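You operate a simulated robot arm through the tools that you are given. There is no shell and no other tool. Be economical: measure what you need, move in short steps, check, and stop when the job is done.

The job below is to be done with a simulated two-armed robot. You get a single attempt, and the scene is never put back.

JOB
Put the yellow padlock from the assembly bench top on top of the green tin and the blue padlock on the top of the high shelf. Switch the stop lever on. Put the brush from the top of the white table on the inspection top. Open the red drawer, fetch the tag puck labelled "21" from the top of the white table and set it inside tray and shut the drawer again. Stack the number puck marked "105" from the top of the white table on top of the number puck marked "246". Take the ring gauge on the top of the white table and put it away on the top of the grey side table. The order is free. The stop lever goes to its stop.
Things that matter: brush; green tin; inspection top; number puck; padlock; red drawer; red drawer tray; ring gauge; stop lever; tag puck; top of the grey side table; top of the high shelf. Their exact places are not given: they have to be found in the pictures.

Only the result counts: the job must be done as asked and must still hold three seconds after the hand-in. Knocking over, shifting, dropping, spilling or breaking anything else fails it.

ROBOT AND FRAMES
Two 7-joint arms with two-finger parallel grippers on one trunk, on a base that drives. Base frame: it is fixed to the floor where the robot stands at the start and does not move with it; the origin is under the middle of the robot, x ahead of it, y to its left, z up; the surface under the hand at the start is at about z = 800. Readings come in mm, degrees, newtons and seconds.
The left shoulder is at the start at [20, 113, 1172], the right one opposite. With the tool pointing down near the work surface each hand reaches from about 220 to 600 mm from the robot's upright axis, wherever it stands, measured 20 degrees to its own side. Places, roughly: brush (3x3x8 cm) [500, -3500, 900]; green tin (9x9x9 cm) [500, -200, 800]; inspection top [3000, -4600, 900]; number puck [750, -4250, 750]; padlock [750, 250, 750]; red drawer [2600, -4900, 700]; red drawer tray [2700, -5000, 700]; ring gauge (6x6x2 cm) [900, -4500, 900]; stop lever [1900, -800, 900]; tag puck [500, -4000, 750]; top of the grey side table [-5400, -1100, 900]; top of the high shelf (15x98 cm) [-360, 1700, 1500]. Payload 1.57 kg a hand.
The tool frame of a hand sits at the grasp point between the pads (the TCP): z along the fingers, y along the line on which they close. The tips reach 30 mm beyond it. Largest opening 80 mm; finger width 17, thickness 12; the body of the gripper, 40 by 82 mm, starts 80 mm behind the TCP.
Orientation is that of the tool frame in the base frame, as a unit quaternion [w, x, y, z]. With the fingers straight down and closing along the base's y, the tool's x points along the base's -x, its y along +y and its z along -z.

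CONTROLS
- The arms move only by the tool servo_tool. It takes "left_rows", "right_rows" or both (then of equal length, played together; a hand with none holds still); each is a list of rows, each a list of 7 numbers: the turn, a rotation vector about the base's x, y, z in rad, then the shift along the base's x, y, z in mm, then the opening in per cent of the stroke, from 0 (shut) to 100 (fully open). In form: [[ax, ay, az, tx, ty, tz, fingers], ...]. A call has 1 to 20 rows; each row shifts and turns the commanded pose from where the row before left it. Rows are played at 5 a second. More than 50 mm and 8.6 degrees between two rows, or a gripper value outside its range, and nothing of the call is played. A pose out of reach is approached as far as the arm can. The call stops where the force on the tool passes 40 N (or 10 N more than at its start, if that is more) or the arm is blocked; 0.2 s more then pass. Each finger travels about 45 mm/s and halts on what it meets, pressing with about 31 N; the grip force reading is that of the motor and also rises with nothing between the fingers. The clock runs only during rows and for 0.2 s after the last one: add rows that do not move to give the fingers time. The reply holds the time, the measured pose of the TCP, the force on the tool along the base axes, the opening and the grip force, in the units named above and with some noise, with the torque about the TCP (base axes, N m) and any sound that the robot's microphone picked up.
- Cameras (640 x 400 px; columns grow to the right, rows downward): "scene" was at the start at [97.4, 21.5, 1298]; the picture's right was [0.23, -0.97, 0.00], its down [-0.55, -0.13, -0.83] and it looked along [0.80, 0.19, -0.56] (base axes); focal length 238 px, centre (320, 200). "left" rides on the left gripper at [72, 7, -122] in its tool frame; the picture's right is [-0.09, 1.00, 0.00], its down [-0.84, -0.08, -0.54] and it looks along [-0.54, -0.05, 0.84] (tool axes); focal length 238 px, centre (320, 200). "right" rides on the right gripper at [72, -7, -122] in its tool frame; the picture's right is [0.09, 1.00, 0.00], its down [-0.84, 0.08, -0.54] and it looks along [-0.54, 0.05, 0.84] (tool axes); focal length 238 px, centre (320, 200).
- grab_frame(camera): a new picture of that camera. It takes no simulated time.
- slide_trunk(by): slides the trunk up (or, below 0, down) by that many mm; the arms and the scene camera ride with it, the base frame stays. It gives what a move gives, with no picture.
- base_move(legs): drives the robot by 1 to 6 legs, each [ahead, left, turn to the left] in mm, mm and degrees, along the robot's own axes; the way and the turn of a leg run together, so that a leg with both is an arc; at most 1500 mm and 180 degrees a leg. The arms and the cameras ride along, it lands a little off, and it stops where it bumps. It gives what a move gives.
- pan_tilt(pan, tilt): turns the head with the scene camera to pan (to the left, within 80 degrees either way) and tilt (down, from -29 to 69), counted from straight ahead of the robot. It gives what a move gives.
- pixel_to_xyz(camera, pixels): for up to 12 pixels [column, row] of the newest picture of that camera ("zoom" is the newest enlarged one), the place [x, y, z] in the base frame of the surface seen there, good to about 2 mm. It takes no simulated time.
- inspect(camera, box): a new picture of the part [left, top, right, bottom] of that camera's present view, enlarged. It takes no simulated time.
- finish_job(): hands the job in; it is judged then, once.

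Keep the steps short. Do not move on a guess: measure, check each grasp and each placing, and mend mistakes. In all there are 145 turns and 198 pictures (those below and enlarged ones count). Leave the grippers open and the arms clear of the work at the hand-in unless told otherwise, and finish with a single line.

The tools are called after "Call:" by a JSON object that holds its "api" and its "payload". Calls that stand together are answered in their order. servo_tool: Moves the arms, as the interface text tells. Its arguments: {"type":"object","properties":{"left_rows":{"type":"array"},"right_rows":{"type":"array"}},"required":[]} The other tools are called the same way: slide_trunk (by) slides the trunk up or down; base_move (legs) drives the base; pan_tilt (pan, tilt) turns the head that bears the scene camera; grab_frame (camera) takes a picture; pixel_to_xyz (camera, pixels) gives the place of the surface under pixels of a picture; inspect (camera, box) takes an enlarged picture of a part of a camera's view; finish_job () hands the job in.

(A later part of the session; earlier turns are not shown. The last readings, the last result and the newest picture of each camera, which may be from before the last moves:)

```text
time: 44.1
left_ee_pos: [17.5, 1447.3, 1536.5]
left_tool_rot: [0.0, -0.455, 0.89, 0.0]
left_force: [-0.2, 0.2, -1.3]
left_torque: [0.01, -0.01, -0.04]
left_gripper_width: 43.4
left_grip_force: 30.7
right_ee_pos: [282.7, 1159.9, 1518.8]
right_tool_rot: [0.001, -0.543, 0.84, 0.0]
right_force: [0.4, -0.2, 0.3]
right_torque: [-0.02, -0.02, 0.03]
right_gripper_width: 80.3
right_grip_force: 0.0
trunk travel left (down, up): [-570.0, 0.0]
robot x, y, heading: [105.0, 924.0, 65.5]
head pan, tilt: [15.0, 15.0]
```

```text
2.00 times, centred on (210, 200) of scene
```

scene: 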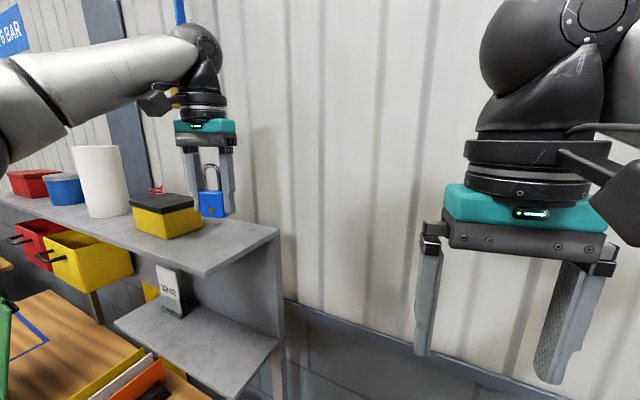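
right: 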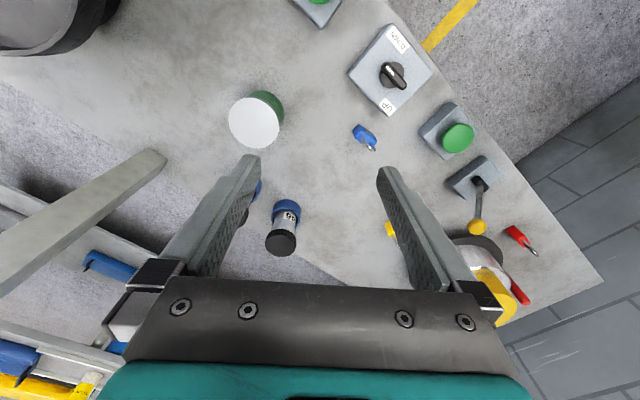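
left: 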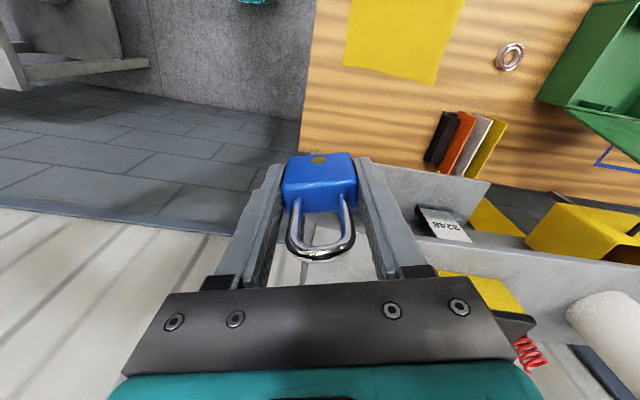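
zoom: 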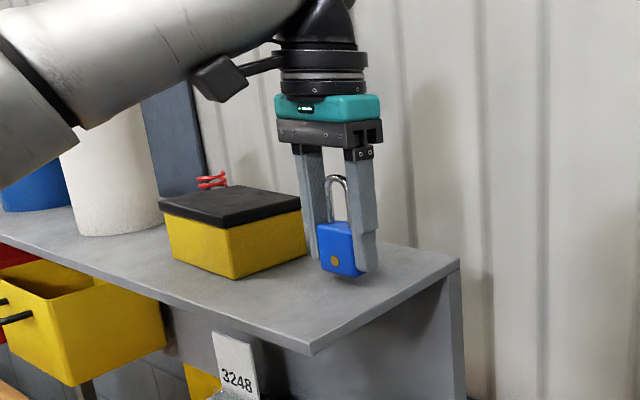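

The left finger is close to the box, so I shift 15 mm toward the shelf end (+12,−9) and lower gently to contact.

Call:
{"api": "servo_tool", "payload": {"left_rows": [[0, 0, 0, 12, -9, 0, 30], [0, 0, 0, 0, 0, -4, 30], [0, 0, 0, 0, 0, -3, 30], [0, 0, 0, 0, 0, -2, 30], [0, 0, 0, 0, 0, 0, 30]]}}

```text
time: 45.3
left_ee_pos: [29.6, 1437.9, 1528.1]
left_tool_rot: [0.001, -0.456, 0.89, 0.0]
left_force: [-0.3, 0.4, 0.3]
left_torque: [-0.04, -0.06, 0.01]
left_gripper_width: 43.5
left_grip_force: 30.8
right_ee_pos: [284.1, 1159.8, 1518.5]
right_tool_rot: [0.0, -0.543, 0.84, -0.001]
right_force: [-0.8, 0.4, -0.6]
right_torque: [-0.01, 0.01, -0.04]
right_gripper_width: 80.2
right_grip_force: 0.1
trunk travel left (down, up): [-570.0, 0.0]
robot x, y, heading: [106.9, 921.7, 65.8]
head pan, tilt: [15.0, 15.0]
```

Likely touching (z force from −1.3 to +0.3). One more millimetre, then open to 70 % and rise.

Call:
{"api": "servo_tool", "payload": {"left_rows": [[0, 0, 0, 0, 0, -1, 30], [0, 0, 0, 0, 0, 0, 60], [0, 0, 0, 0, 0, 0, 72], [0, 0, 0, 0, 0, 0, 72], [0, 0, 0, 0, 0, 30, 72], [0, 0, 0, 0, 0, 40, 72], [0, 0, 0, 0, 0, 40, 72]]}}

Call:
{"api": "inspect", "payload": {"camera": "scene", "box": [110, 100, 310, 300]}}

```text
time: 46.9
left_ee_pos: [32.5, 1434.5, 1638.0]
left_tool_rot: [0.0, -0.454, 0.891, 0.001]
left_force: [0.1, -0.4, -0.9]
left_torque: [0.07, 0.02, 0.05]
left_gripper_width: 57.5
left_grip_force: 0.0
right_ee_pos: [283.8, 1159.3, 1519.3]
right_tool_rot: [-0.001, -0.543, 0.84, 0.001]
right_force: [-0.1, -0.4, -0.4]
right_torque: [0.0, 0.05, -0.01]
right_gripper_width: 79.9
right_grip_force: 0.0
trunk travel left (down, up): [-570.0, 0.0]
robot x, y, heading: [106.5, 923.7, 65.7]
head pan, tilt: [15.0, 15.0]
```

```text
2.00 times, centred on (210, 200) of scene
```

zoom: 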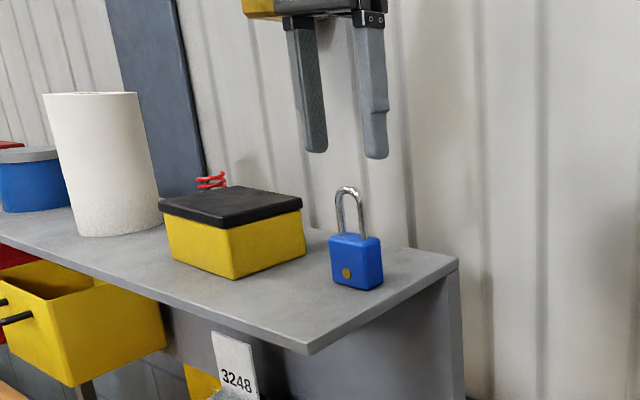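

Both padlocks are placed. I back off the way I came, lower the trunk, and look around for the route to the stop lever.

Call:
{"api": "base_move", "payload": {"legs": [[-800, 0, 0], [0, 0, -120]]}}

Call:
{"api": "slide_trunk", "payload": {"by": -345}}

Call:
{"api": "pan_tilt", "payload": {"pan": 0, "tilt": 20}}

Call:
{"api": "grab_frame", "payload": {"camera": "scene"}}

Call:
{"api": "pan_tilt", "payload": {"pan": -60, "tilt": 20}}

Call:
{"api": "grab_frame", "payload": {"camera": "scene"}}

```text
time: 56.1
left_ee_pos: [257.2, 14.7, 1636.7]
left_tool_rot: [0.0, 0.544, 0.839, -0.001]
left_force: [0.5, 0.7, -0.3]
left_torque: [0.01, 0.03, 0.02]
left_gripper_width: 57.4
left_grip_force: 0.1
right_ee_pos: [-109.4, -64.6, 1517.8]
right_tool_rot: [0.0, 0.456, 0.89, 0.0]
right_force: [-0.2, 0.2, 0.2]
right_torque: [0.02, 0.01, 0.03]
right_gripper_width: 80.1
right_grip_force: 0.1
trunk travel left (down, up): [-570.0, 0.0]
robot x, y, heading: [-220.5, 203.5, -54.3]
head pan, tilt: [15.0, 15.0]
```

```text
time: 59.5
left_ee_pos: [256.9, 15.8, 1291.6]
left_tool_rot: [0.0, 0.543, 0.84, 0.001]
left_force: [0.3, 0.5, -0.3]
left_torque: [0.0, -0.02, 0.06]
left_gripper_width: 57.4
left_grip_force: 0.2
right_ee_pos: [-107.9, -65.5, 1173.0]
right_tool_rot: [-0.001, 0.456, 0.89, 0.0]
right_force: [-0.6, 0.3, -0.6]
right_torque: [-0.04, 0.01, 0.02]
right_gripper_width: 80.0
right_grip_force: 0.0
trunk travel left (down, up): [-225.0, 345.0]
robot x, y, heading: [-223.0, 205.0, -54.4]
head pan, tilt: [15.0, 15.0]
```

```text
time: 60.3
left_ee_pos: [257.6, 13.9, 1290.8]
left_tool_rot: [-0.001, 0.544, 0.839, 0.0]
left_force: [-0.2, 0.7, -0.5]
left_torque: [0.01, -0.02, -0.02]
left_gripper_width: 57.3
left_grip_force: 0.1
right_ee_pos: [-109.8, -64.9, 1174.6]
right_tool_rot: [0.0, 0.456, 0.89, 0.0]
right_force: [0.9, 0.3, 0.5]
right_torque: [0.02, -0.02, 0.01]
right_gripper_width: 80.0
right_grip_force: 0.0
trunk travel left (down, up): [-225.0, 345.0]
robot x, y, heading: [-224.5, 206.3, -54.6]
head pan, tilt: [0.0, 20.0]
```

```text
163 pictures are left
```

scene: 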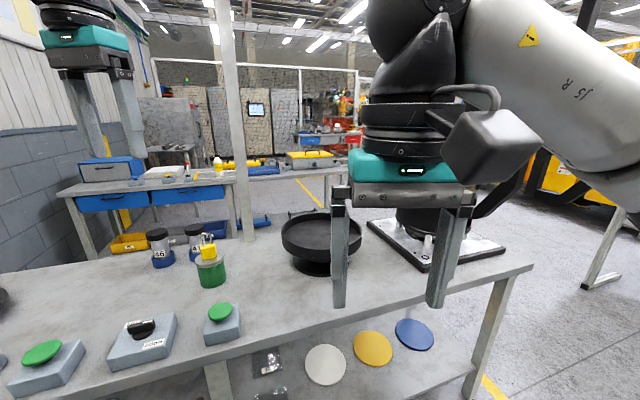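

```text
time: 61.6
left_ee_pos: [258.1, 14.2, 1291.5]
left_tool_rot: [0.0, 0.543, 0.84, 0.0]
left_force: [0.1, -0.3, -0.1]
left_torque: [0.0, 0.0, -0.03]
left_gripper_width: 57.6
left_grip_force: 0.1
right_ee_pos: [-108.2, -65.0, 1174.1]
right_tool_rot: [-0.001, 0.456, 0.89, 0.0]
right_force: [-0.3, -0.3, 0.8]
right_torque: [0.01, 0.0, -0.03]
right_gripper_width: 80.0
right_grip_force: 0.1
trunk travel left (down, up): [-225.0, 345.0]
robot x, y, heading: [-225.5, 204.8, -54.3]
head pan, tilt: [-60.0, 20.0]
```

```text
162 pictures are left
```

scene: 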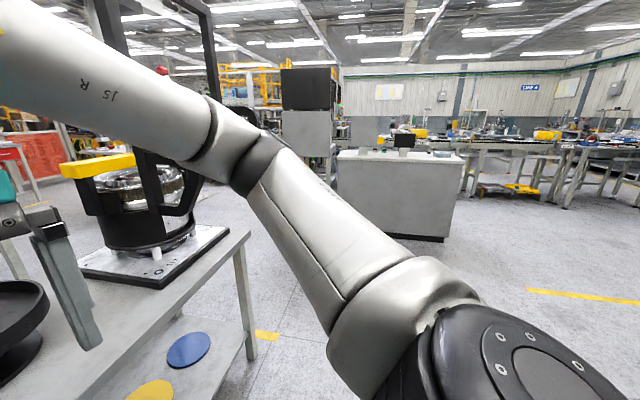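

I measure the bench's right end and a few floor points for the route.

Call:
{"api": "pixel_to_xyz", "payload": {"camera": "scene", "pixels": [[246, 236], [248, 355], [130, 330], [300, 300], [400, 220], [345, 210], [440, 235], [30, 205], [570, 300], [470, 180], [440, 175], [620, 210]]}}

Call:
{"api": "pan_tilt", "payload": {"pan": -20, "tilt": 15}}

Call:
{"api": "grab_frame", "payload": {"camera": "scene"}}

```text
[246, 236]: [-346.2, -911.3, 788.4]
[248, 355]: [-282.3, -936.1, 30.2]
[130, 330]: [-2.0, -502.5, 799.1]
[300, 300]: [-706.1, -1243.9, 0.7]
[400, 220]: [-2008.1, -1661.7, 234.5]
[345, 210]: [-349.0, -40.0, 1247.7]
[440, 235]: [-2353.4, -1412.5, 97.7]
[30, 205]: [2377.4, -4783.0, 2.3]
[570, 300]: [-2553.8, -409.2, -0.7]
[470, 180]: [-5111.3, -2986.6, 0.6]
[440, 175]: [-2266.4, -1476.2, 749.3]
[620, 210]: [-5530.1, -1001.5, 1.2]
```

```text
time: 62.7
left_ee_pos: [255.3, 15.5, 1291.0]
left_tool_rot: [0.0, 0.543, 0.84, 0.0]
left_force: [0.1, -0.6, -0.7]
left_torque: [0.03, 0.01, -0.02]
left_gripper_width: 57.7
left_grip_force: 0.1
right_ee_pos: [-109.8, -66.4, 1173.3]
right_tool_rot: [0.001, 0.457, 0.89, 0.001]
right_force: [-1.0, -1.7, 0.5]
right_torque: [0.0, -0.02, -0.01]
right_gripper_width: 79.8
right_grip_force: 0.0
trunk travel left (down, up): [-225.0, 345.0]
robot x, y, heading: [-221.2, 207.7, -54.4]
head pan, tilt: [-20.0, 15.0]
```

```text
161 pictures are left
```

scene: 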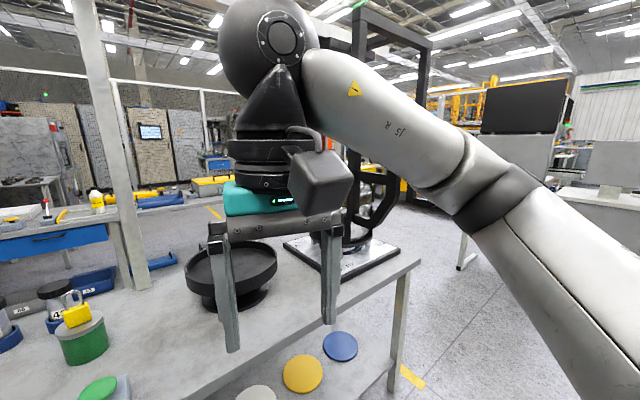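

I see a small lever with a red top on the blue-drawer table at about (46,208). I enlarge and measure.

Call:
{"api": "inspect", "payload": {"camera": "scene", "box": [0, 150, 220, 290]}}

Call:
{"api": "pixel_to_xyz", "payload": {"camera": "scene", "pixels": [[46, 216], [97, 200], [45, 202], [20, 226], [115, 222], [210, 185], [380, 250], [418, 260]]}}

```text
2.86 times, centred on (110, 220) of scene
```

zoom: 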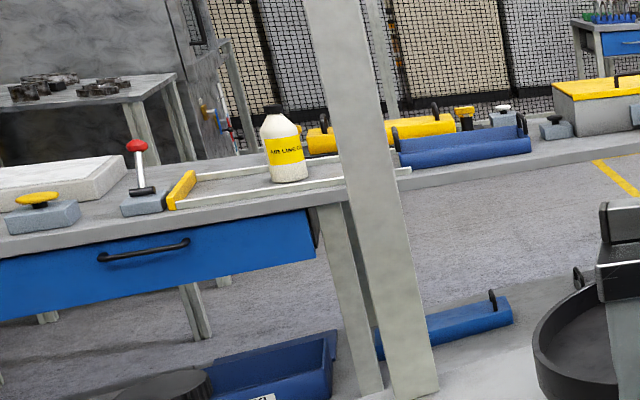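

```text
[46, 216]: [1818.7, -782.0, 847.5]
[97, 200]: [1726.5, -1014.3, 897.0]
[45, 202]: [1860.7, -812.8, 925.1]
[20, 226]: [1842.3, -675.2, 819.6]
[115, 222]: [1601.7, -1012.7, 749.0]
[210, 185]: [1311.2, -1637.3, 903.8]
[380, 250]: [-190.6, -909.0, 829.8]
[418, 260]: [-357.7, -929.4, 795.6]
```

The red-ball lever is at (1860,−810,925) on the table beyond. I need to go round the bench's right end. I draw the left hand in, turn square, back off, and look along the route.

Call:
{"api": "servo_tool", "payload": {"left_rows": [[0, 0, 0, -44, 18, 0, 100], [0, 0, 0, -44, 18, 0, 100], [0, 0, 0, -44, 18, 0, 100], [0, 0, 0, 0, 0, 0, 100]]}}

Call:
{"api": "base_move", "payload": {"legs": [[0, 0, 18.7], [-150, 0, 0]]}}

Call:
{"api": "pan_tilt", "payload": {"pan": -80, "tilt": 20}}

Call:
{"api": "grab_frame", "payload": {"camera": "scene"}}

```text
time: 63.7
left_ee_pos: [125.9, 69.8, 1293.5]
left_tool_rot: [-0.001, 0.542, 0.84, -0.001]
left_force: [0.8, 0.3, 0.7]
left_torque: [0.02, -0.01, 0.0]
left_gripper_width: 79.8
left_grip_force: 0.0
right_ee_pos: [-108.7, -66.8, 1173.0]
right_tool_rot: [0.001, 0.457, 0.889, 0.0]
right_force: [0.0, 0.7, -1.1]
right_torque: [0.01, -0.02, 0.0]
right_gripper_width: 80.0
right_grip_force: 0.1
trunk travel left (down, up): [-225.0, 345.0]
robot x, y, heading: [-222.7, 203.5, -54.4]
head pan, tilt: [-20.0, 15.0]
```

```text
time: 66.1
left_ee_pos: [26.6, 276.1, 1294.2]
left_tool_rot: [0.001, 0.399, 0.917, 0.0]
left_force: [-0.2, 0.6, 0.5]
left_torque: [-0.01, -0.02, 0.02]
left_gripper_width: 80.2
left_grip_force: 0.1
right_ee_pos: [-152.3, 72.7, 1172.9]
right_tool_rot: [0.001, 0.307, 0.952, -0.001]
right_force: [-0.6, -0.4, 0.5]
right_torque: [-0.01, -0.02, -0.01]
right_gripper_width: 80.0
right_grip_force: 0.1
trunk travel left (down, up): [-225.0, 345.0]
robot x, y, heading: [-346.7, 292.6, -35.6]
head pan, tilt: [-20.0, 15.0]
```

```text
time: 67.4
left_ee_pos: [27.2, 276.2, 1292.6]
left_tool_rot: [0.0, 0.4, 0.917, -0.001]
left_force: [-0.5, 0.2, -0.5]
left_torque: [0.0, 0.03, 0.01]
left_gripper_width: 80.1
left_grip_force: 0.0
right_ee_pos: [-150.8, 73.9, 1173.0]
right_tool_rot: [0.0, 0.306, 0.952, 0.0]
right_force: [-0.4, 0.2, -0.6]
right_torque: [0.02, 0.0, -0.01]
right_gripper_width: 80.0
right_grip_force: 0.1
trunk travel left (down, up): [-225.0, 345.0]
robot x, y, heading: [-351.1, 292.8, -35.6]
head pan, tilt: [-80.0, 20.0]
```

```text
159 pictures are left
```

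scene: 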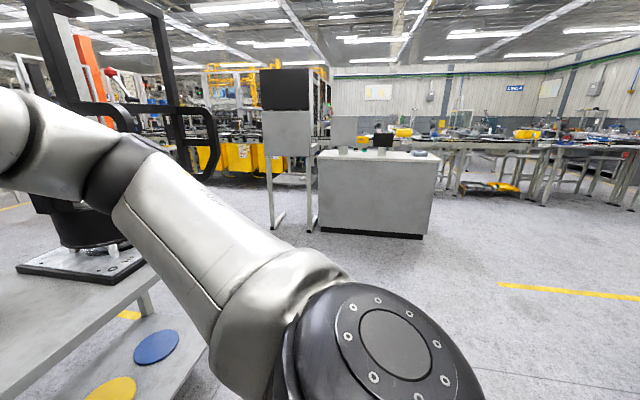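

I measure the foot of the cabinet and screen stand in the way (270,228), (322,230), and floor points.

Call:
{"api": "pixel_to_xyz", "payload": {"camera": "scene", "pixels": [[322, 230], [423, 236], [279, 226], [311, 229], [240, 230], [220, 180], [295, 150], [400, 260], [430, 230]]}}

```text
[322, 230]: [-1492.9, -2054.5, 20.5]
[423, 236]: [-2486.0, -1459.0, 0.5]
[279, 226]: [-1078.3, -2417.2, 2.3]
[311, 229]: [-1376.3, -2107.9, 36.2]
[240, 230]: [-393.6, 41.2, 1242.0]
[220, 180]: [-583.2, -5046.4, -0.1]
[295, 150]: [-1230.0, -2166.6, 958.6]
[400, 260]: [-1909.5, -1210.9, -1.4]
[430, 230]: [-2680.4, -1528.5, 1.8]
```

The aisle between the bench end and the cabinet is about 1.5 m wide. I drive 1480 right, then 1000 ahead, and look.

Call:
{"api": "base_move", "payload": {"legs": [[0, -1480, 0], [1000, 0, 0]]}}

Call:
{"api": "pan_tilt", "payload": {"pan": 20, "tilt": 20}}

Call:
{"api": "grab_frame", "payload": {"camera": "scene"}}

Call:
{"api": "pan_tilt", "payload": {"pan": -50, "tilt": 20}}

Call:
{"api": "grab_frame", "payload": {"camera": "scene"}}

```text
time: 79.5
left_ee_pos: [-26.2, -1493.1, 1294.3]
left_tool_rot: [0.0, 0.391, 0.92, 0.0]
left_force: [0.3, 0.6, -0.8]
left_torque: [0.01, 0.01, -0.02]
left_gripper_width: 80.2
left_grip_force: 0.0
right_ee_pos: [-199.0, -1700.5, 1174.4]
right_tool_rot: [0.0, 0.297, 0.955, 0.001]
right_force: [-0.1, 0.2, 0.5]
right_torque: [0.0, 0.01, 0.0]
right_gripper_width: 80.1
right_grip_force: 0.1
trunk travel left (down, up): [-225.0, 345.0]
robot x, y, heading: [-400.2, -1482.8, -34.5]
head pan, tilt: [-80.0, 20.0]
```

```text
time: 81.3
left_ee_pos: [-25.6, -1492.9, 1293.9]
left_tool_rot: [0.0, 0.391, 0.921, 0.0]
left_force: [0.0, -0.1, -0.2]
left_torque: [-0.02, -0.01, -0.01]
left_gripper_width: 80.1
left_grip_force: 0.1
right_ee_pos: [-199.6, -1698.9, 1173.4]
right_tool_rot: [0.0, 0.296, 0.955, 0.0]
right_force: [0.0, -0.4, 0.7]
right_torque: [0.01, 0.01, 0.04]
right_gripper_width: 80.0
right_grip_force: 0.1
trunk travel left (down, up): [-225.0, 345.0]
robot x, y, heading: [-399.4, -1486.3, -34.6]
head pan, tilt: [20.0, 20.0]
```

```text
158 pictures are left
```

scene: 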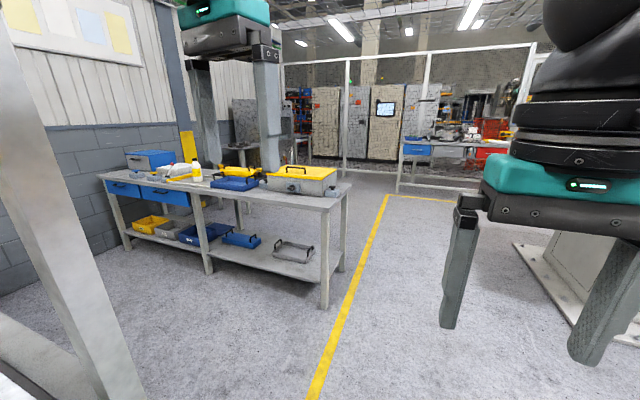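

```text
time: 82.7
left_ee_pos: [-26.5, -1491.6, 1294.5]
left_tool_rot: [0.0, 0.391, 0.921, 0.0]
left_force: [-0.3, -0.2, -0.2]
left_torque: [0.01, -0.02, -0.01]
left_gripper_width: 80.0
left_grip_force: 0.1
right_ee_pos: [-200.1, -1698.1, 1173.4]
right_tool_rot: [0.0, 0.297, 0.955, 0.0]
right_force: [0.6, -0.5, 1.4]
right_torque: [0.01, -0.03, 0.01]
right_gripper_width: 80.0
right_grip_force: 0.1
trunk travel left (down, up): [-225.0, 345.0]
robot x, y, heading: [-401.2, -1483.1, -34.5]
head pan, tilt: [-50.0, 20.0]
```

```text
157 pictures are left
```

scene: 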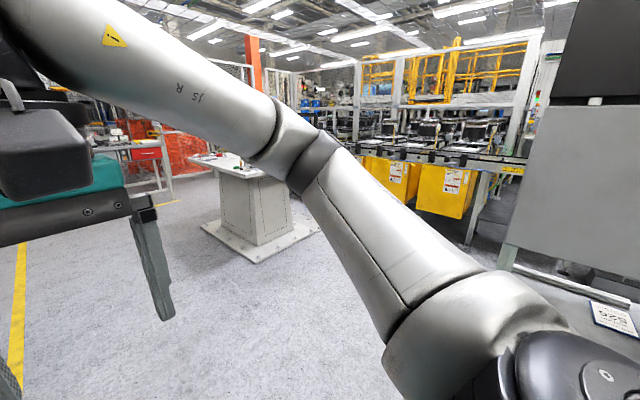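

I measure the white pedestal table and its foot here.

Call:
{"api": "pixel_to_xyz", "payload": {"camera": "scene", "pixels": [[203, 230], [262, 260], [317, 228], [195, 160], [255, 176], [230, 158], [500, 285], [600, 310], [450, 210], [160, 195]]}}

Call:
{"api": "inspect", "payload": {"camera": "scene", "box": [180, 130, 320, 270]}}

```text
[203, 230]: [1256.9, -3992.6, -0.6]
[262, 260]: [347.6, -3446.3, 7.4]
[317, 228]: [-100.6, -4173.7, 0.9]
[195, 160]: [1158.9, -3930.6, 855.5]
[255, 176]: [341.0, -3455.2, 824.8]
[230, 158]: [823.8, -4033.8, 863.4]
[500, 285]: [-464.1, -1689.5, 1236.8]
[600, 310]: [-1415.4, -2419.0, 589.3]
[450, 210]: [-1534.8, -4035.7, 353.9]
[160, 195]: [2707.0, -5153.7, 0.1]
```

```text
2.86 times, centred on (250, 200) of scene
```

zoom: 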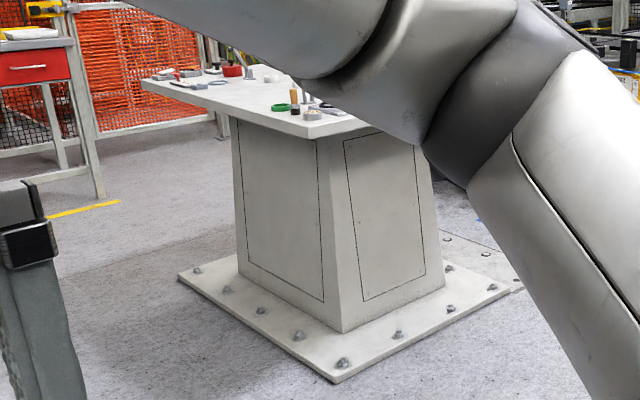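

White table and red-drawer table are ahead-right. First the lever: I drive 980 ahead and 1300 left into the gap in front of the blue-drawer table.

Call:
{"api": "base_move", "payload": {"legs": [[0, 0, -1.2], [960, 0, 0], [0, 1300, 0]]}}

Call:
{"api": "pan_tilt", "payload": {"pan": 35, "tilt": 35}}

Call:
{"api": "grab_frame", "payload": {"camera": "scene"}}

```text
time: 94.1
left_ee_pos: [1507.1, -1019.1, 1293.1]
left_tool_rot: [0.0, 0.398, 0.917, -0.001]
left_force: [-1.1, -0.1, -0.2]
left_torque: [0.0, 0.03, -0.02]
left_gripper_width: 79.8
left_grip_force: 0.0
right_ee_pos: [1328.3, -1222.4, 1173.8]
right_tool_rot: [0.0, 0.306, 0.952, 0.0]
right_force: [-0.2, -0.1, -0.1]
right_torque: [0.02, -0.01, -0.01]
right_gripper_width: 80.1
right_grip_force: 0.0
trunk travel left (down, up): [-225.0, 345.0]
robot x, y, heading: [1131.4, -1005.9, -35.6]
head pan, tilt: [-50.0, 20.0]
```

```text
time: 95.7
left_ee_pos: [1506.4, -1019.2, 1294.0]
left_tool_rot: [0.0, 0.399, 0.917, 0.0]
left_force: [0.1, 0.8, -0.3]
left_torque: [-0.01, -0.01, -0.01]
left_gripper_width: 79.9
left_grip_force: 0.1
right_ee_pos: [1329.1, -1222.8, 1171.7]
right_tool_rot: [0.0, 0.306, 0.952, 0.001]
right_force: [0.9, -0.2, -0.7]
right_torque: [-0.01, 0.01, 0.01]
right_gripper_width: 80.2
right_grip_force: 0.1
trunk travel left (down, up): [-225.0, 345.0]
robot x, y, heading: [1134.6, -1003.3, -35.7]
head pan, tilt: [35.0, 35.0]
```

```text
155 pictures are left
```

scene: 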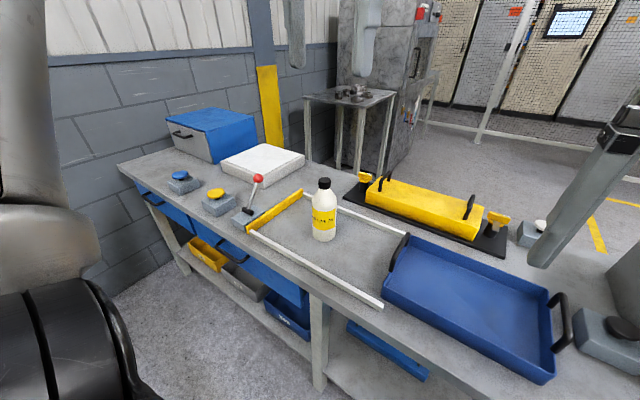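

The lever base is at (245,215), ball at (258,179). I enlarge it.

Call:
{"api": "inspect", "payload": {"camera": "scene", "box": [190, 160, 310, 240]}}

Call:
{"api": "pixel_to_xyz", "payload": {"camera": "scene", "pixels": [[258, 178], [244, 215], [251, 195], [247, 210], [233, 222], [250, 233], [250, 258], [340, 320]]}}

```text
5.00 times, centred on (250, 200) of scene
```

zoom: 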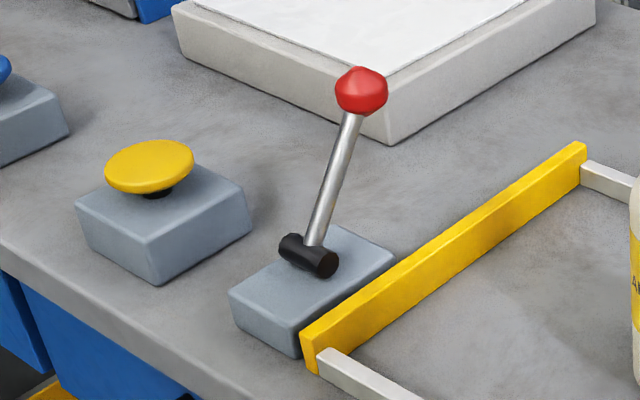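

```text
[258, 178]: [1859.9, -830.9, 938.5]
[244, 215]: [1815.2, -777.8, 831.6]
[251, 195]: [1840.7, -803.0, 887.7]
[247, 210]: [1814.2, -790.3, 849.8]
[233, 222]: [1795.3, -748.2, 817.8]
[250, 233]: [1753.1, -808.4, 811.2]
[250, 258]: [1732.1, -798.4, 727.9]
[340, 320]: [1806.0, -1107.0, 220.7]
```

The lever leans away from me (pivot ≈(1816,−789,845), ball (1862,−833,938)) and turns about an axis along the bench. It has to come over toward me to its other stop. I shift 430 left so the left hand can reach behind it.

Call:
{"api": "base_move", "payload": {"legs": [[0, 430, 0]]}}

Call:
{"api": "pan_tilt", "payload": {"pan": 15, "tilt": 45}}

Call:
{"api": "inspect", "payload": {"camera": "scene", "box": [220, 100, 380, 220]}}

Call:
{"api": "grab_frame", "payload": {"camera": "left"}}

```text
time: 98.3
left_ee_pos: [1752.7, -673.8, 1293.9]
left_tool_rot: [0.0, 0.4, 0.917, 0.0]
left_force: [-0.1, 0.2, -0.6]
left_torque: [-0.02, -0.01, -0.01]
left_gripper_width: 80.0
left_grip_force: 0.0
right_ee_pos: [1576.0, -878.6, 1174.4]
right_tool_rot: [0.0, 0.306, 0.952, 0.0]
right_force: [-0.1, 0.4, 0.0]
right_torque: [0.0, 0.01, 0.0]
right_gripper_width: 79.8
right_grip_force: 0.0
trunk travel left (down, up): [-225.0, 345.0]
robot x, y, heading: [1379.4, -658.6, -35.5]
head pan, tilt: [35.0, 35.0]
```

```text
time: 99.1
left_ee_pos: [1753.8, -672.9, 1293.9]
left_tool_rot: [0.001, 0.401, 0.916, 0.0]
left_force: [1.2, 0.7, -0.1]
left_torque: [0.02, -0.01, 0.03]
left_gripper_width: 80.0
left_grip_force: 0.0
right_ee_pos: [1574.9, -877.4, 1174.7]
right_tool_rot: [0.0, 0.306, 0.952, 0.0]
right_force: [-0.2, 1.4, -0.2]
right_torque: [0.02, -0.02, 0.01]
right_gripper_width: 80.2
right_grip_force: 0.1
trunk travel left (down, up): [-225.0, 345.0]
robot x, y, heading: [1376.4, -660.6, -35.6]
head pan, tilt: [15.0, 45.0]
```

```text
3.33 times, centred on (300, 160) of scene
```

zoom: 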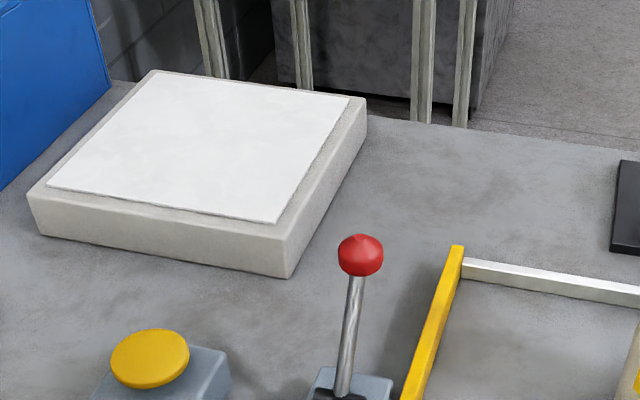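

```text
152 pictures are left
```

left: 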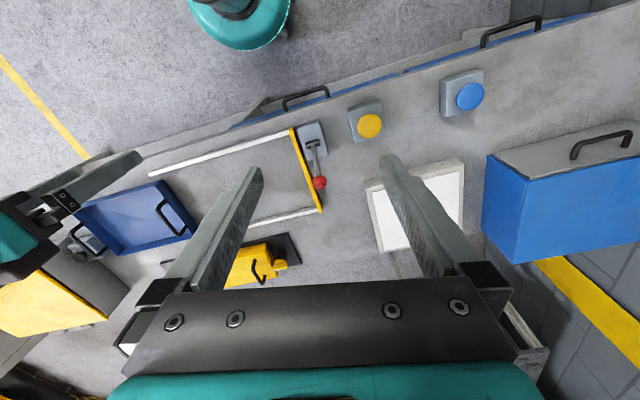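

I measure the ball, rod and neighbours in this zoom.

Call:
{"api": "pixel_to_xyz", "payload": {"camera": "zoom", "pixels": [[360, 255], [345, 250], [378, 262], [355, 310], [345, 370], [290, 240], [290, 270], [365, 105], [457, 250], [360, 240]]}}

Call:
{"api": "grab_frame", "payload": {"camera": "scene"}}

Call:
{"api": "pixel_to_xyz", "payload": {"camera": "left", "pixels": [[319, 182], [313, 142], [312, 160]]}}

```text
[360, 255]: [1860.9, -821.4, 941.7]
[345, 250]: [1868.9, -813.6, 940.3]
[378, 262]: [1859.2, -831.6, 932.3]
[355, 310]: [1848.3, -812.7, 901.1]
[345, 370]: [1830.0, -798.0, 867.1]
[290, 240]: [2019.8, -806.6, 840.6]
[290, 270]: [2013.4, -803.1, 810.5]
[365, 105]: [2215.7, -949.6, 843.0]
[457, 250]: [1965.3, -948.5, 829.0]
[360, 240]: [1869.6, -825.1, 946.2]
```

```text
151 pictures are left
```

scene: 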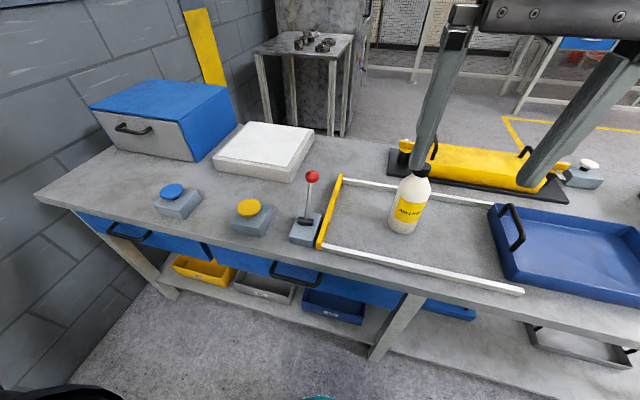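

```text
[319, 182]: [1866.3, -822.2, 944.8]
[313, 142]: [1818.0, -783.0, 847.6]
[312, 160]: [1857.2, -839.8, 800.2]
```

Ball centre (1867,−824,938). I bring the closed left fingers over a point 40 mm behind it (1899,−847) and down to z≈960 first.

Call:
{"api": "servo_tool", "payload": {"left_rows": [[0, 0, 0.1, 29, -35, 0, 0], [0, 0, 0.1, 29, -35, 0, 0], [0, 0, 0, 29, -35, 0, 0], [0, 0, 0, 29, -35, 0, 0], [0, 0, 0, 30, -34, 0, 0], [0, 0, 0, 0, 0, -48, 0], [0, 0, 0, 0, 0, -48, 0], [0, 0, 0, 0, 0, -48, 0], [0, 0, 0, 0, 0, -48, 0], [0, 0, 0, 0, 0, -48, 0], [0, 0, 0, 0, 0, -48, 0], [0, 0, 0, 0, 0, 0, 0]]}}

Call:
{"api": "inspect", "payload": {"camera": "scene", "box": [220, 100, 380, 260]}}

Call:
{"api": "grab_frame", "payload": {"camera": "left"}}

```text
time: 101.7
left_ee_pos: [1862.1, -816.1, 991.2]
left_tool_rot: [0.0, 0.305, 0.952, 0.0]
left_force: [-0.8, -0.3, -1.1]
left_torque: [0.04, 0.0, 0.01]
left_gripper_width: 0.0
left_grip_force: 20.8
left hand out of reach, approached as far as the arm can: row 4, 5
right_ee_pos: [1574.5, -878.1, 1173.3]
right_tool_rot: [-0.001, 0.306, 0.952, 0.0]
right_force: [-0.6, 0.2, -0.7]
right_torque: [0.0, 0.01, 0.01]
right_gripper_width: 80.1
right_grip_force: 0.0
trunk travel left (down, up): [-225.0, 345.0]
robot x, y, heading: [1376.5, -661.5, -35.6]
head pan, tilt: [15.0, 45.0]
```

```text
2.50 times, centred on (300, 180) of scene
```

zoom: 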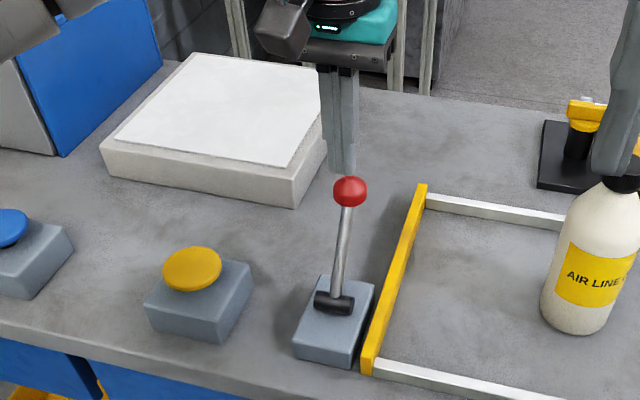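

```text
149 pictures are left
```

left: 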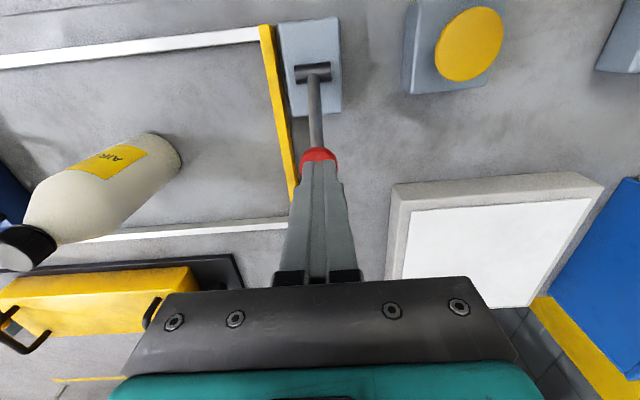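

Reach ran short while high; now lower, so I move out (+37,−31) at this height and look.

Call:
{"api": "servo_tool", "payload": {"left_rows": [[0, 0, 0, 0, 0, 12, 0], [0, 0, 0, 18, -16, 0, 0], [0, 0, 0, 19, -15, 0, 0], [0, 0, 0, 0, 0, 0, 0]]}}

```text
time: 102.7
left_ee_pos: [1898.1, -845.6, 1004.1]
left_tool_rot: [0.0, 0.306, 0.952, 0.0]
left_force: [0.3, -0.6, -0.4]
left_torque: [-0.01, -0.03, -0.02]
left_gripper_width: 0.0
left_grip_force: 21.1
right_ee_pos: [1575.2, -877.2, 1173.1]
right_tool_rot: [0.0, 0.306, 0.952, 0.0]
right_force: [0.7, -0.2, -1.3]
right_torque: [0.03, 0.01, -0.03]
right_gripper_width: 80.2
right_grip_force: 0.1
trunk travel left (down, up): [-225.0, 345.0]
robot x, y, heading: [1377.6, -660.2, -35.4]
head pan, tilt: [15.0, 45.0]
```

Now down 70 mm behind the ball, then pull toward me in 20 mm rows.

Call:
{"api": "servo_tool", "payload": {"left_rows": [[0, 0, 0, 0, 0, -40, 0], [0, 0, 0, 0, 0, -30, 0], [0, 0, 0, -16.2, 11.7, 0, 0], [0, 0, 0, -16.2, 11.7, 0, 0], [0, 0, 0, -16.2, 11.7, 0, 0], [0, 0, 0, -16.2, 11.7, 0, 0], [0, 0, 0, -16.2, 11.7, 0, 0]]}}

Call:
{"api": "inspect", "payload": {"camera": "scene", "box": [220, 100, 380, 260]}}

```text
time: 104.3
left_ee_pos: [1815.5, -788.6, 933.3]
left_tool_rot: [-0.001, 0.305, 0.952, 0.001]
left_force: [0.0, -0.1, 0.5]
left_torque: [-0.03, 0.01, 0.0]
left_gripper_width: 0.0
left_grip_force: 21.0
right_ee_pos: [1575.9, -876.8, 1174.0]
right_tool_rot: [0.0, 0.305, 0.952, 0.001]
right_force: [-0.6, 0.0, 0.4]
right_torque: [0.01, 0.01, 0.02]
right_gripper_width: 79.9
right_grip_force: 0.1
trunk travel left (down, up): [-225.0, 345.0]
robot x, y, heading: [1374.4, -658.3, -35.5]
head pan, tilt: [15.0, 45.0]
```

```text
2.50 times, centred on (300, 180) of scene
```

zoom: 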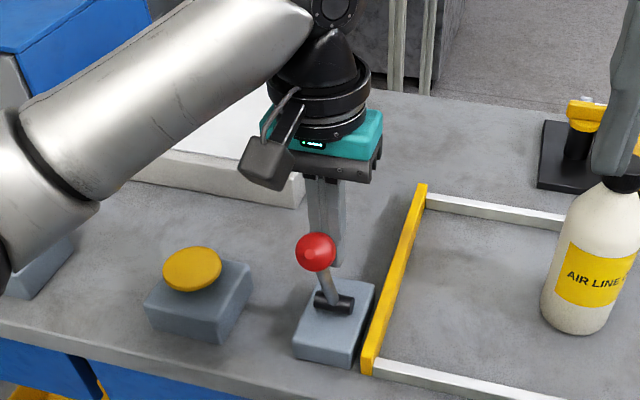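

The lever follows. I keep pulling in 10 mm rows until it meets its stop.

Call:
{"api": "servo_tool", "payload": {"left_rows": [[0, 0, 0, -8.1, 5.8, 0, 0], [0, 0, 0, -8.1, 5.8, 0, 0], [0, 0, 0, -8.1, 5.8, 0, 0], [0, 0, 0, -8.1, 5.8, 0, 0]]}}

Call:
{"api": "inspect", "payload": {"camera": "scene", "box": [220, 100, 380, 260]}}

```text
time: 105.3
left_ee_pos: [1792.6, -772.0, 940.2]
left_tool_rot: [0.018, 0.299, 0.954, -0.009]
left_force: [6.7, -6.0, 4.5]
left_torque: [-0.07, -0.26, 0.09]
left_gripper_width: 0.4
left_grip_force: 21.0
right_ee_pos: [1576.0, -877.8, 1173.5]
right_tool_rot: [0.001, 0.306, 0.952, 0.001]
right_force: [-0.8, 0.3, 1.1]
right_torque: [-0.05, -0.02, 0.01]
right_gripper_width: 80.1
right_grip_force: 0.1
trunk travel left (down, up): [-225.0, 345.0]
robot x, y, heading: [1378.9, -658.6, -35.8]
head pan, tilt: [15.0, 45.0]
stopped in row 4 (left hand): the force on the tool passed its limit at 45 N (the readings are from after the stop); the commanded pose is now the measured one
```

```text
2.50 times, centred on (300, 180) of scene
```

zoom: 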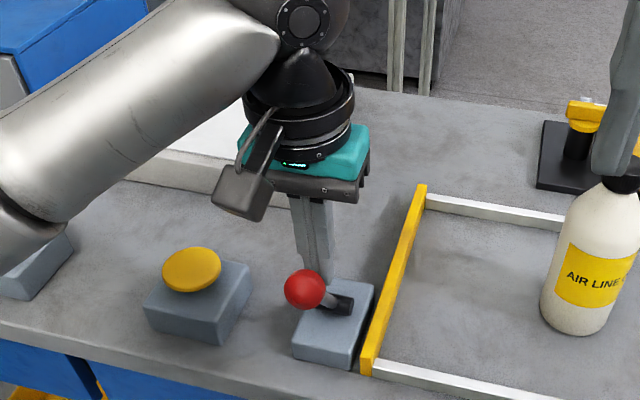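

The stop was met (45 N). I back off behind and rise, then measure the lever.

Call:
{"api": "servo_tool", "payload": {"left_rows": [[0, 0, 0, 16, -11, 0, 0], [0, 0, 0, 16, -11, 0, 0], [0, 0, 0, 0, 0, 45, 0], [0, 0, 0, 0, 0, 45, 0], [0, 0, 0, -10, 10, 45, 0], [0, 0, 0, -16, 12, 45, 0], [0, 0, 0, -30, 21, 30, 0], [0, 0, 0, -30, 21, 30, 0]]}}

Call:
{"api": "inspect", "payload": {"camera": "scene", "box": [260, 160, 380, 260]}}

Call:
{"api": "pixel_to_xyz", "payload": {"camera": "zoom", "pixels": [[220, 215], [220, 190], [290, 290]]}}

```text
time: 107.1
left_ee_pos: [1739.3, -725.4, 1179.6]
left_tool_rot: [0.014, 0.3, 0.954, -0.007]
left_force: [-0.1, -0.3, 0.6]
left_torque: [-0.05, -0.02, -0.01]
left_gripper_width: 0.1
left_grip_force: 20.7
right_ee_pos: [1573.7, -878.2, 1174.0]
right_tool_rot: [0.001, 0.306, 0.952, 0.0]
right_force: [-0.2, -0.2, -0.2]
right_torque: [-0.01, 0.03, -0.02]
right_gripper_width: 80.1
right_grip_force: 0.1
trunk travel left (down, up): [-225.0, 345.0]
robot x, y, heading: [1379.2, -659.9, -35.9]
head pan, tilt: [15.0, 45.0]
```

```text
4.00 times, centred on (320, 210) of scene
```

zoom: 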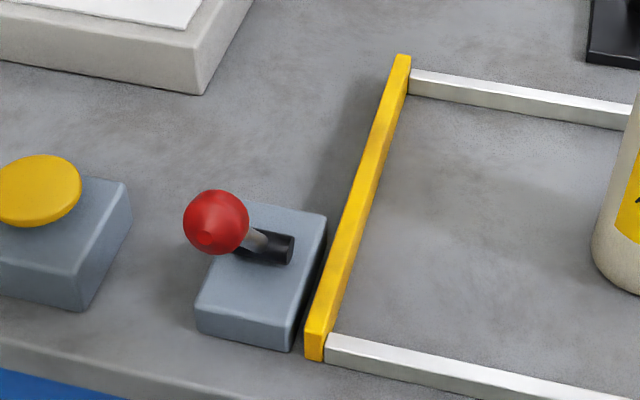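

```text
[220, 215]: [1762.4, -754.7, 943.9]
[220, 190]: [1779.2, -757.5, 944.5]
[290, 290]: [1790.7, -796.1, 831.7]
```

Ball now at (1771,−756,935): symmetric across the pivot, the lever is on at its stop. Next I drive back out along the gap and turn toward the white table.

Call:
{"api": "base_move", "payload": {"legs": [[0, -1300, 0], [0, -420, 0], [0, 0, -60]]}}

Call:
{"api": "pan_tilt", "payload": {"pan": 0, "tilt": 20}}

Call:
{"api": "grab_frame", "payload": {"camera": "scene"}}

```text
time: 118.5
left_ee_pos: [479.0, -2395.4, 1178.5]
left_tool_rot: [0.009, 0.737, 0.676, -0.014]
left_force: [-0.7, -0.4, -0.5]
left_torque: [0.01, 0.03, -0.02]
left_gripper_width: 0.0
left_grip_force: 21.2
right_ee_pos: [266.1, -2328.8, 1173.6]
right_tool_rot: [0.0, 0.741, 0.671, 0.0]
right_force: [-0.6, -1.5, -0.5]
right_torque: [-0.01, 0.01, 0.03]
right_gripper_width: 80.0
right_grip_force: 0.0
trunk travel left (down, up): [-225.0, 345.0]
robot x, y, heading: [356.6, -2048.2, -95.5]
head pan, tilt: [15.0, 45.0]
```

```text
time: 119.4
left_ee_pos: [479.5, -2395.7, 1179.4]
left_tool_rot: [0.008, 0.737, 0.676, -0.013]
left_force: [0.6, -0.6, 0.2]
left_torque: [0.0, -0.01, 0.01]
left_gripper_width: 0.0
left_grip_force: 21.2
right_ee_pos: [265.7, -2328.5, 1172.8]
right_tool_rot: [0.0, 0.741, 0.671, 0.0]
right_force: [-0.4, -0.7, 0.0]
right_torque: [0.0, 0.0, -0.03]
right_gripper_width: 79.5
right_grip_force: 0.1
trunk travel left (down, up): [-225.0, 345.0]
robot x, y, heading: [357.9, -2043.9, -95.4]
head pan, tilt: [0.0, 20.0]
```

```text
145 pictures are left
```

scene: 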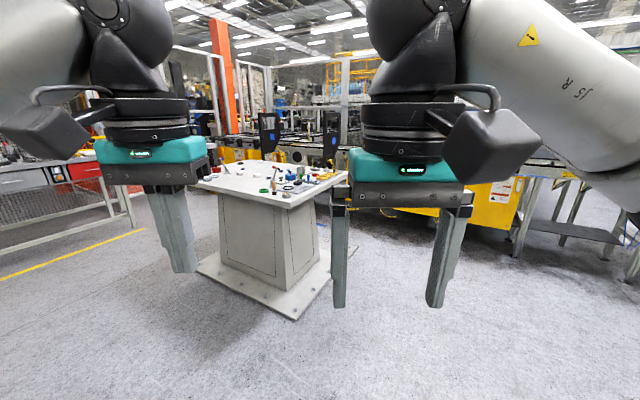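

Path is clear. I drive 1100 ahead and 600 left, then turn −26° to face the table's near side.

Call:
{"api": "base_move", "payload": {"legs": [[0, 600, 0], [1100, 0, 0], [0, 0, -26]]}}

Call:
{"api": "pan_tilt", "payload": {"pan": 0, "tilt": 38}}

Call:
{"api": "grab_frame", "payload": {"camera": "scene"}}

```text
time: 122.8
left_ee_pos: [1074.5, -2456.2, 1178.8]
left_tool_rot: [0.008, 0.736, 0.677, -0.012]
left_force: [0.0, 0.1, -0.9]
left_torque: [0.0, 0.0, 0.01]
left_gripper_width: 0.0
left_grip_force: 21.6
right_ee_pos: [860.5, -2390.1, 1174.3]
right_tool_rot: [0.001, 0.739, 0.674, 0.001]
right_force: [0.0, 0.2, 0.1]
right_torque: [-0.01, 0.0, -0.01]
right_gripper_width: 80.1
right_grip_force: 0.1
trunk travel left (down, up): [-225.0, 345.0]
robot x, y, heading: [951.3, -2109.8, -95.5]
head pan, tilt: [0.0, 20.0]
stopped in leg 1: the robot was blocked; the commanded pose is now the measured one
```

```text
time: 123.6
left_ee_pos: [1074.0, -2457.0, 1178.3]
left_tool_rot: [0.01, 0.735, 0.678, -0.013]
left_force: [-0.7, 0.2, -0.8]
left_torque: [-0.03, 0.03, 0.01]
left_gripper_width: 0.1
left_grip_force: 21.0
right_ee_pos: [860.7, -2390.6, 1174.0]
right_tool_rot: [0.001, 0.74, 0.673, 0.0]
right_force: [-0.4, 0.9, 0.1]
right_torque: [0.04, 0.0, 0.02]
right_gripper_width: 80.1
right_grip_force: 0.1
trunk travel left (down, up): [-225.0, 345.0]
robot x, y, heading: [950.4, -2111.6, -95.2]
head pan, tilt: [0.0, 38.0]
```

```text
144 pictures are left
```

scene: 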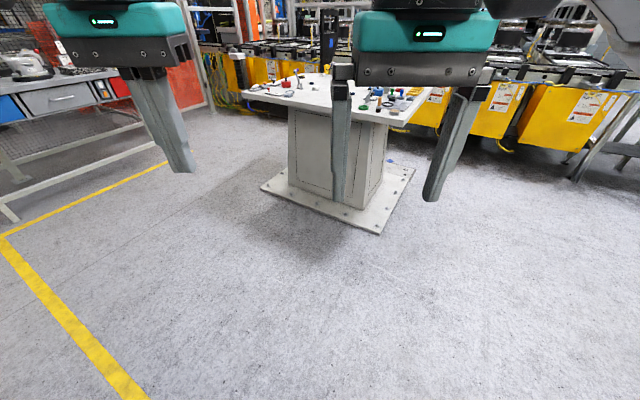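

The left drive was blocked near its end. I look to the left to see what was touched.

Call:
{"api": "pan_tilt", "payload": {"pan": 80, "tilt": 35}}

Call:
{"api": "grab_frame", "payload": {"camera": "scene"}}

```text
time: 125.1
left_ee_pos: [1074.8, -2456.7, 1179.0]
left_tool_rot: [0.009, 0.735, 0.677, -0.014]
left_force: [-0.2, 0.3, -0.5]
left_torque: [-0.04, 0.02, 0.0]
left_gripper_width: 0.1
left_grip_force: 21.3
right_ee_pos: [860.9, -2391.5, 1173.7]
right_tool_rot: [0.001, 0.739, 0.673, 0.001]
right_force: [0.4, 0.0, 0.0]
right_torque: [-0.01, -0.01, -0.01]
right_gripper_width: 80.0
right_grip_force: 0.1
trunk travel left (down, up): [-225.0, 345.0]
robot x, y, heading: [954.9, -2111.3, -95.6]
head pan, tilt: [80.0, 35.0]
```

```text
143 pictures are left
```

scene: 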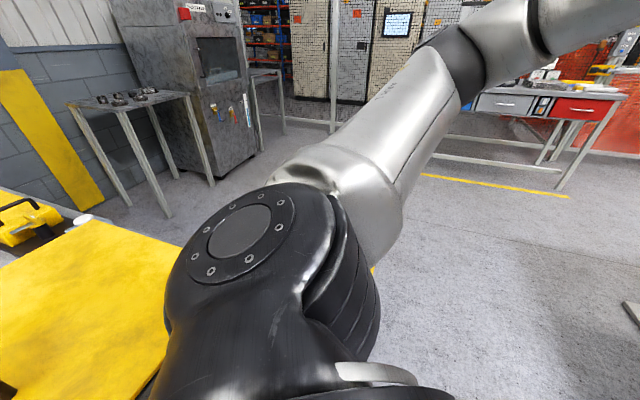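

The base just touched the table end next to me; nothing is displaced that I can see. I move 60 right to free it, then go ahead 1060 and turn −26°.

Call:
{"api": "base_move", "payload": {"legs": [[0, -60, 0], [1060, 0, 0], [0, 0, -26]]}}

Call:
{"api": "pan_tilt", "payload": {"pan": 0, "tilt": 38}}

Call:
{"api": "grab_frame", "payload": {"camera": "scene"}}

```text
time: 132.4
left_ee_pos: [746.0, -3525.1, 1178.4]
left_tool_rot: [0.006, 0.869, 0.494, -0.014]
left_force: [0.0, 0.0, 0.3]
left_torque: [0.01, -0.02, 0.0]
left_gripper_width: 0.0
left_grip_force: 21.4
right_ee_pos: [583.7, -3371.9, 1173.1]
right_tool_rot: [0.0, 0.873, 0.488, 0.0]
right_force: [-0.8, -0.9, -0.2]
right_torque: [-0.01, 0.01, 0.04]
right_gripper_width: 79.9
right_grip_force: 0.1
trunk travel left (down, up): [-225.0, 345.0]
robot x, y, heading: [786.2, -3161.5, -121.5]
head pan, tilt: [80.0, 35.0]
```

```text
time: 134.0
left_ee_pos: [746.3, -3525.4, 1179.1]
left_tool_rot: [0.005, 0.87, 0.494, -0.014]
left_force: [-0.3, -0.3, 0.8]
left_torque: [0.03, -0.01, -0.01]
left_gripper_width: 0.0
left_grip_force: 21.6
right_ee_pos: [584.2, -3371.2, 1172.9]
right_tool_rot: [0.001, 0.873, 0.488, -0.001]
right_force: [-0.2, 0.2, 0.6]
right_torque: [0.03, 0.01, 0.02]
right_gripper_width: 80.1
right_grip_force: 0.0
trunk travel left (down, up): [-225.0, 345.0]
robot x, y, heading: [791.2, -3162.9, -121.5]
head pan, tilt: [0.0, 38.0]
```

```text
142 pictures are left
```

scene: 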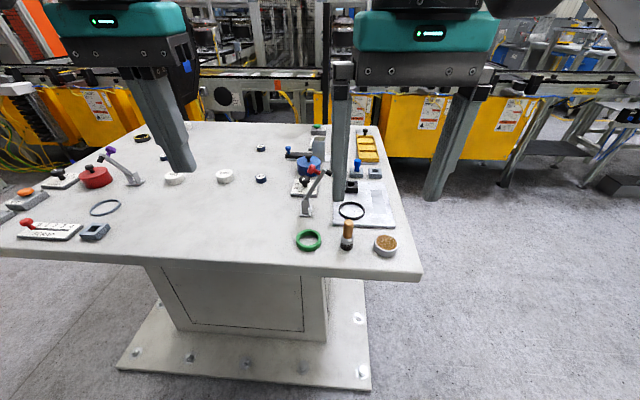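

I enlarge the white table top in two halves.

Call:
{"api": "inspect", "payload": {"camera": "scene", "box": [0, 110, 220, 250]}}

Call:
{"api": "inspect", "payload": {"camera": "scene", "box": [200, 110, 420, 280]}}

```text
2.86 times, centred on (110, 180) of scene
```

zoom: 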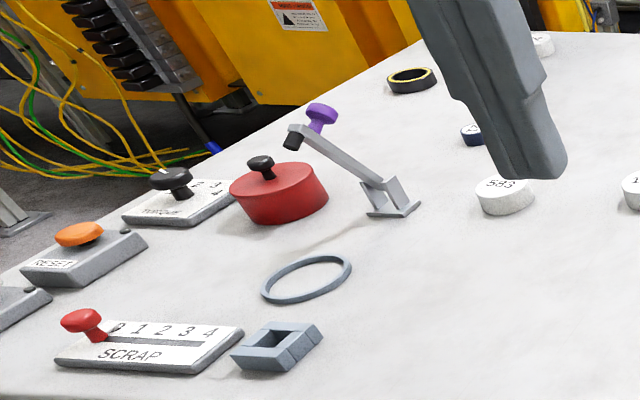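

```text
2.35 times, centred on (310, 195) of scene
```

zoom: 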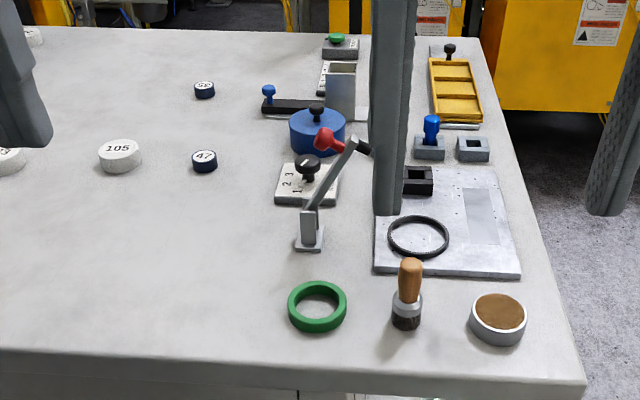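

I measure: brush, pucks 105/583/47 etc., and candidate rings.

Call:
{"api": "pixel_to_xyz", "payload": {"camera": "scene", "pixels": [[225, 173], [173, 176], [261, 176], [260, 147], [163, 157], [142, 136], [190, 125], [308, 237], [345, 226], [420, 275], [330, 255], [105, 207]]}}

Call:
{"api": "inspect", "payload": {"camera": "scene", "box": [120, 115, 220, 195]}}

Call:
{"api": "inspect", "payload": {"camera": "scene", "box": [210, 115, 310, 195]}}

Call:
{"api": "grab_frame", "payload": {"camera": "left"}}

```text
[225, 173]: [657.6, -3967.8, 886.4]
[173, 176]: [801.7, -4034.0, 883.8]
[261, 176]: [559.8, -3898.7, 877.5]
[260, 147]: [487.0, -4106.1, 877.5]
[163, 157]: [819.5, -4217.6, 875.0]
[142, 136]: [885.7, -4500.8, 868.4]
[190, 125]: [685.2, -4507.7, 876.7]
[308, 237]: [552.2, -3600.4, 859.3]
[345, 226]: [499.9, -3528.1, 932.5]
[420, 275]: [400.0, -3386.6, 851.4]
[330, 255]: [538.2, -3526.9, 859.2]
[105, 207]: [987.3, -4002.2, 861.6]
```

```text
5.00 times, centred on (170, 155) of scene
```

zoom: 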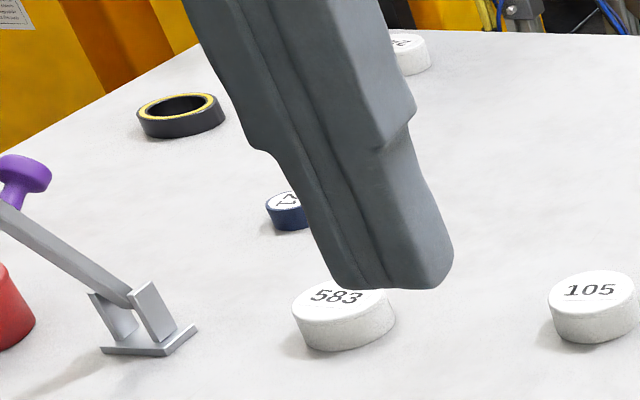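

```text
5.00 times, centred on (260, 155) of scene
```

zoom: 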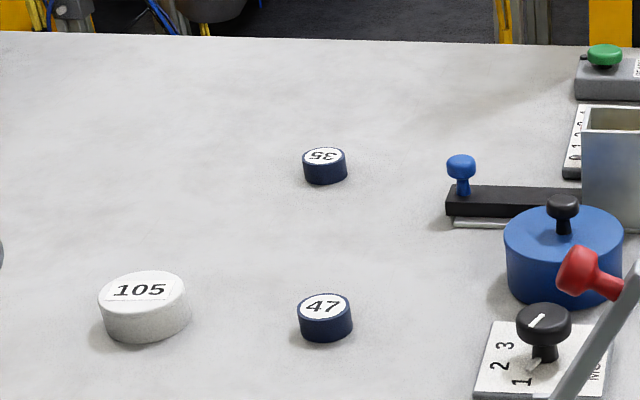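

```text
137 pictures are left
```

left: 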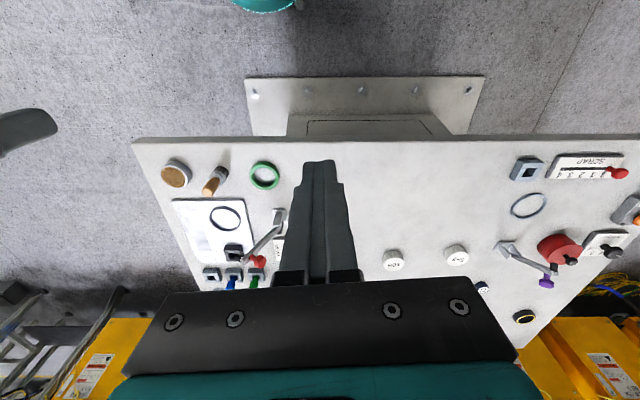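

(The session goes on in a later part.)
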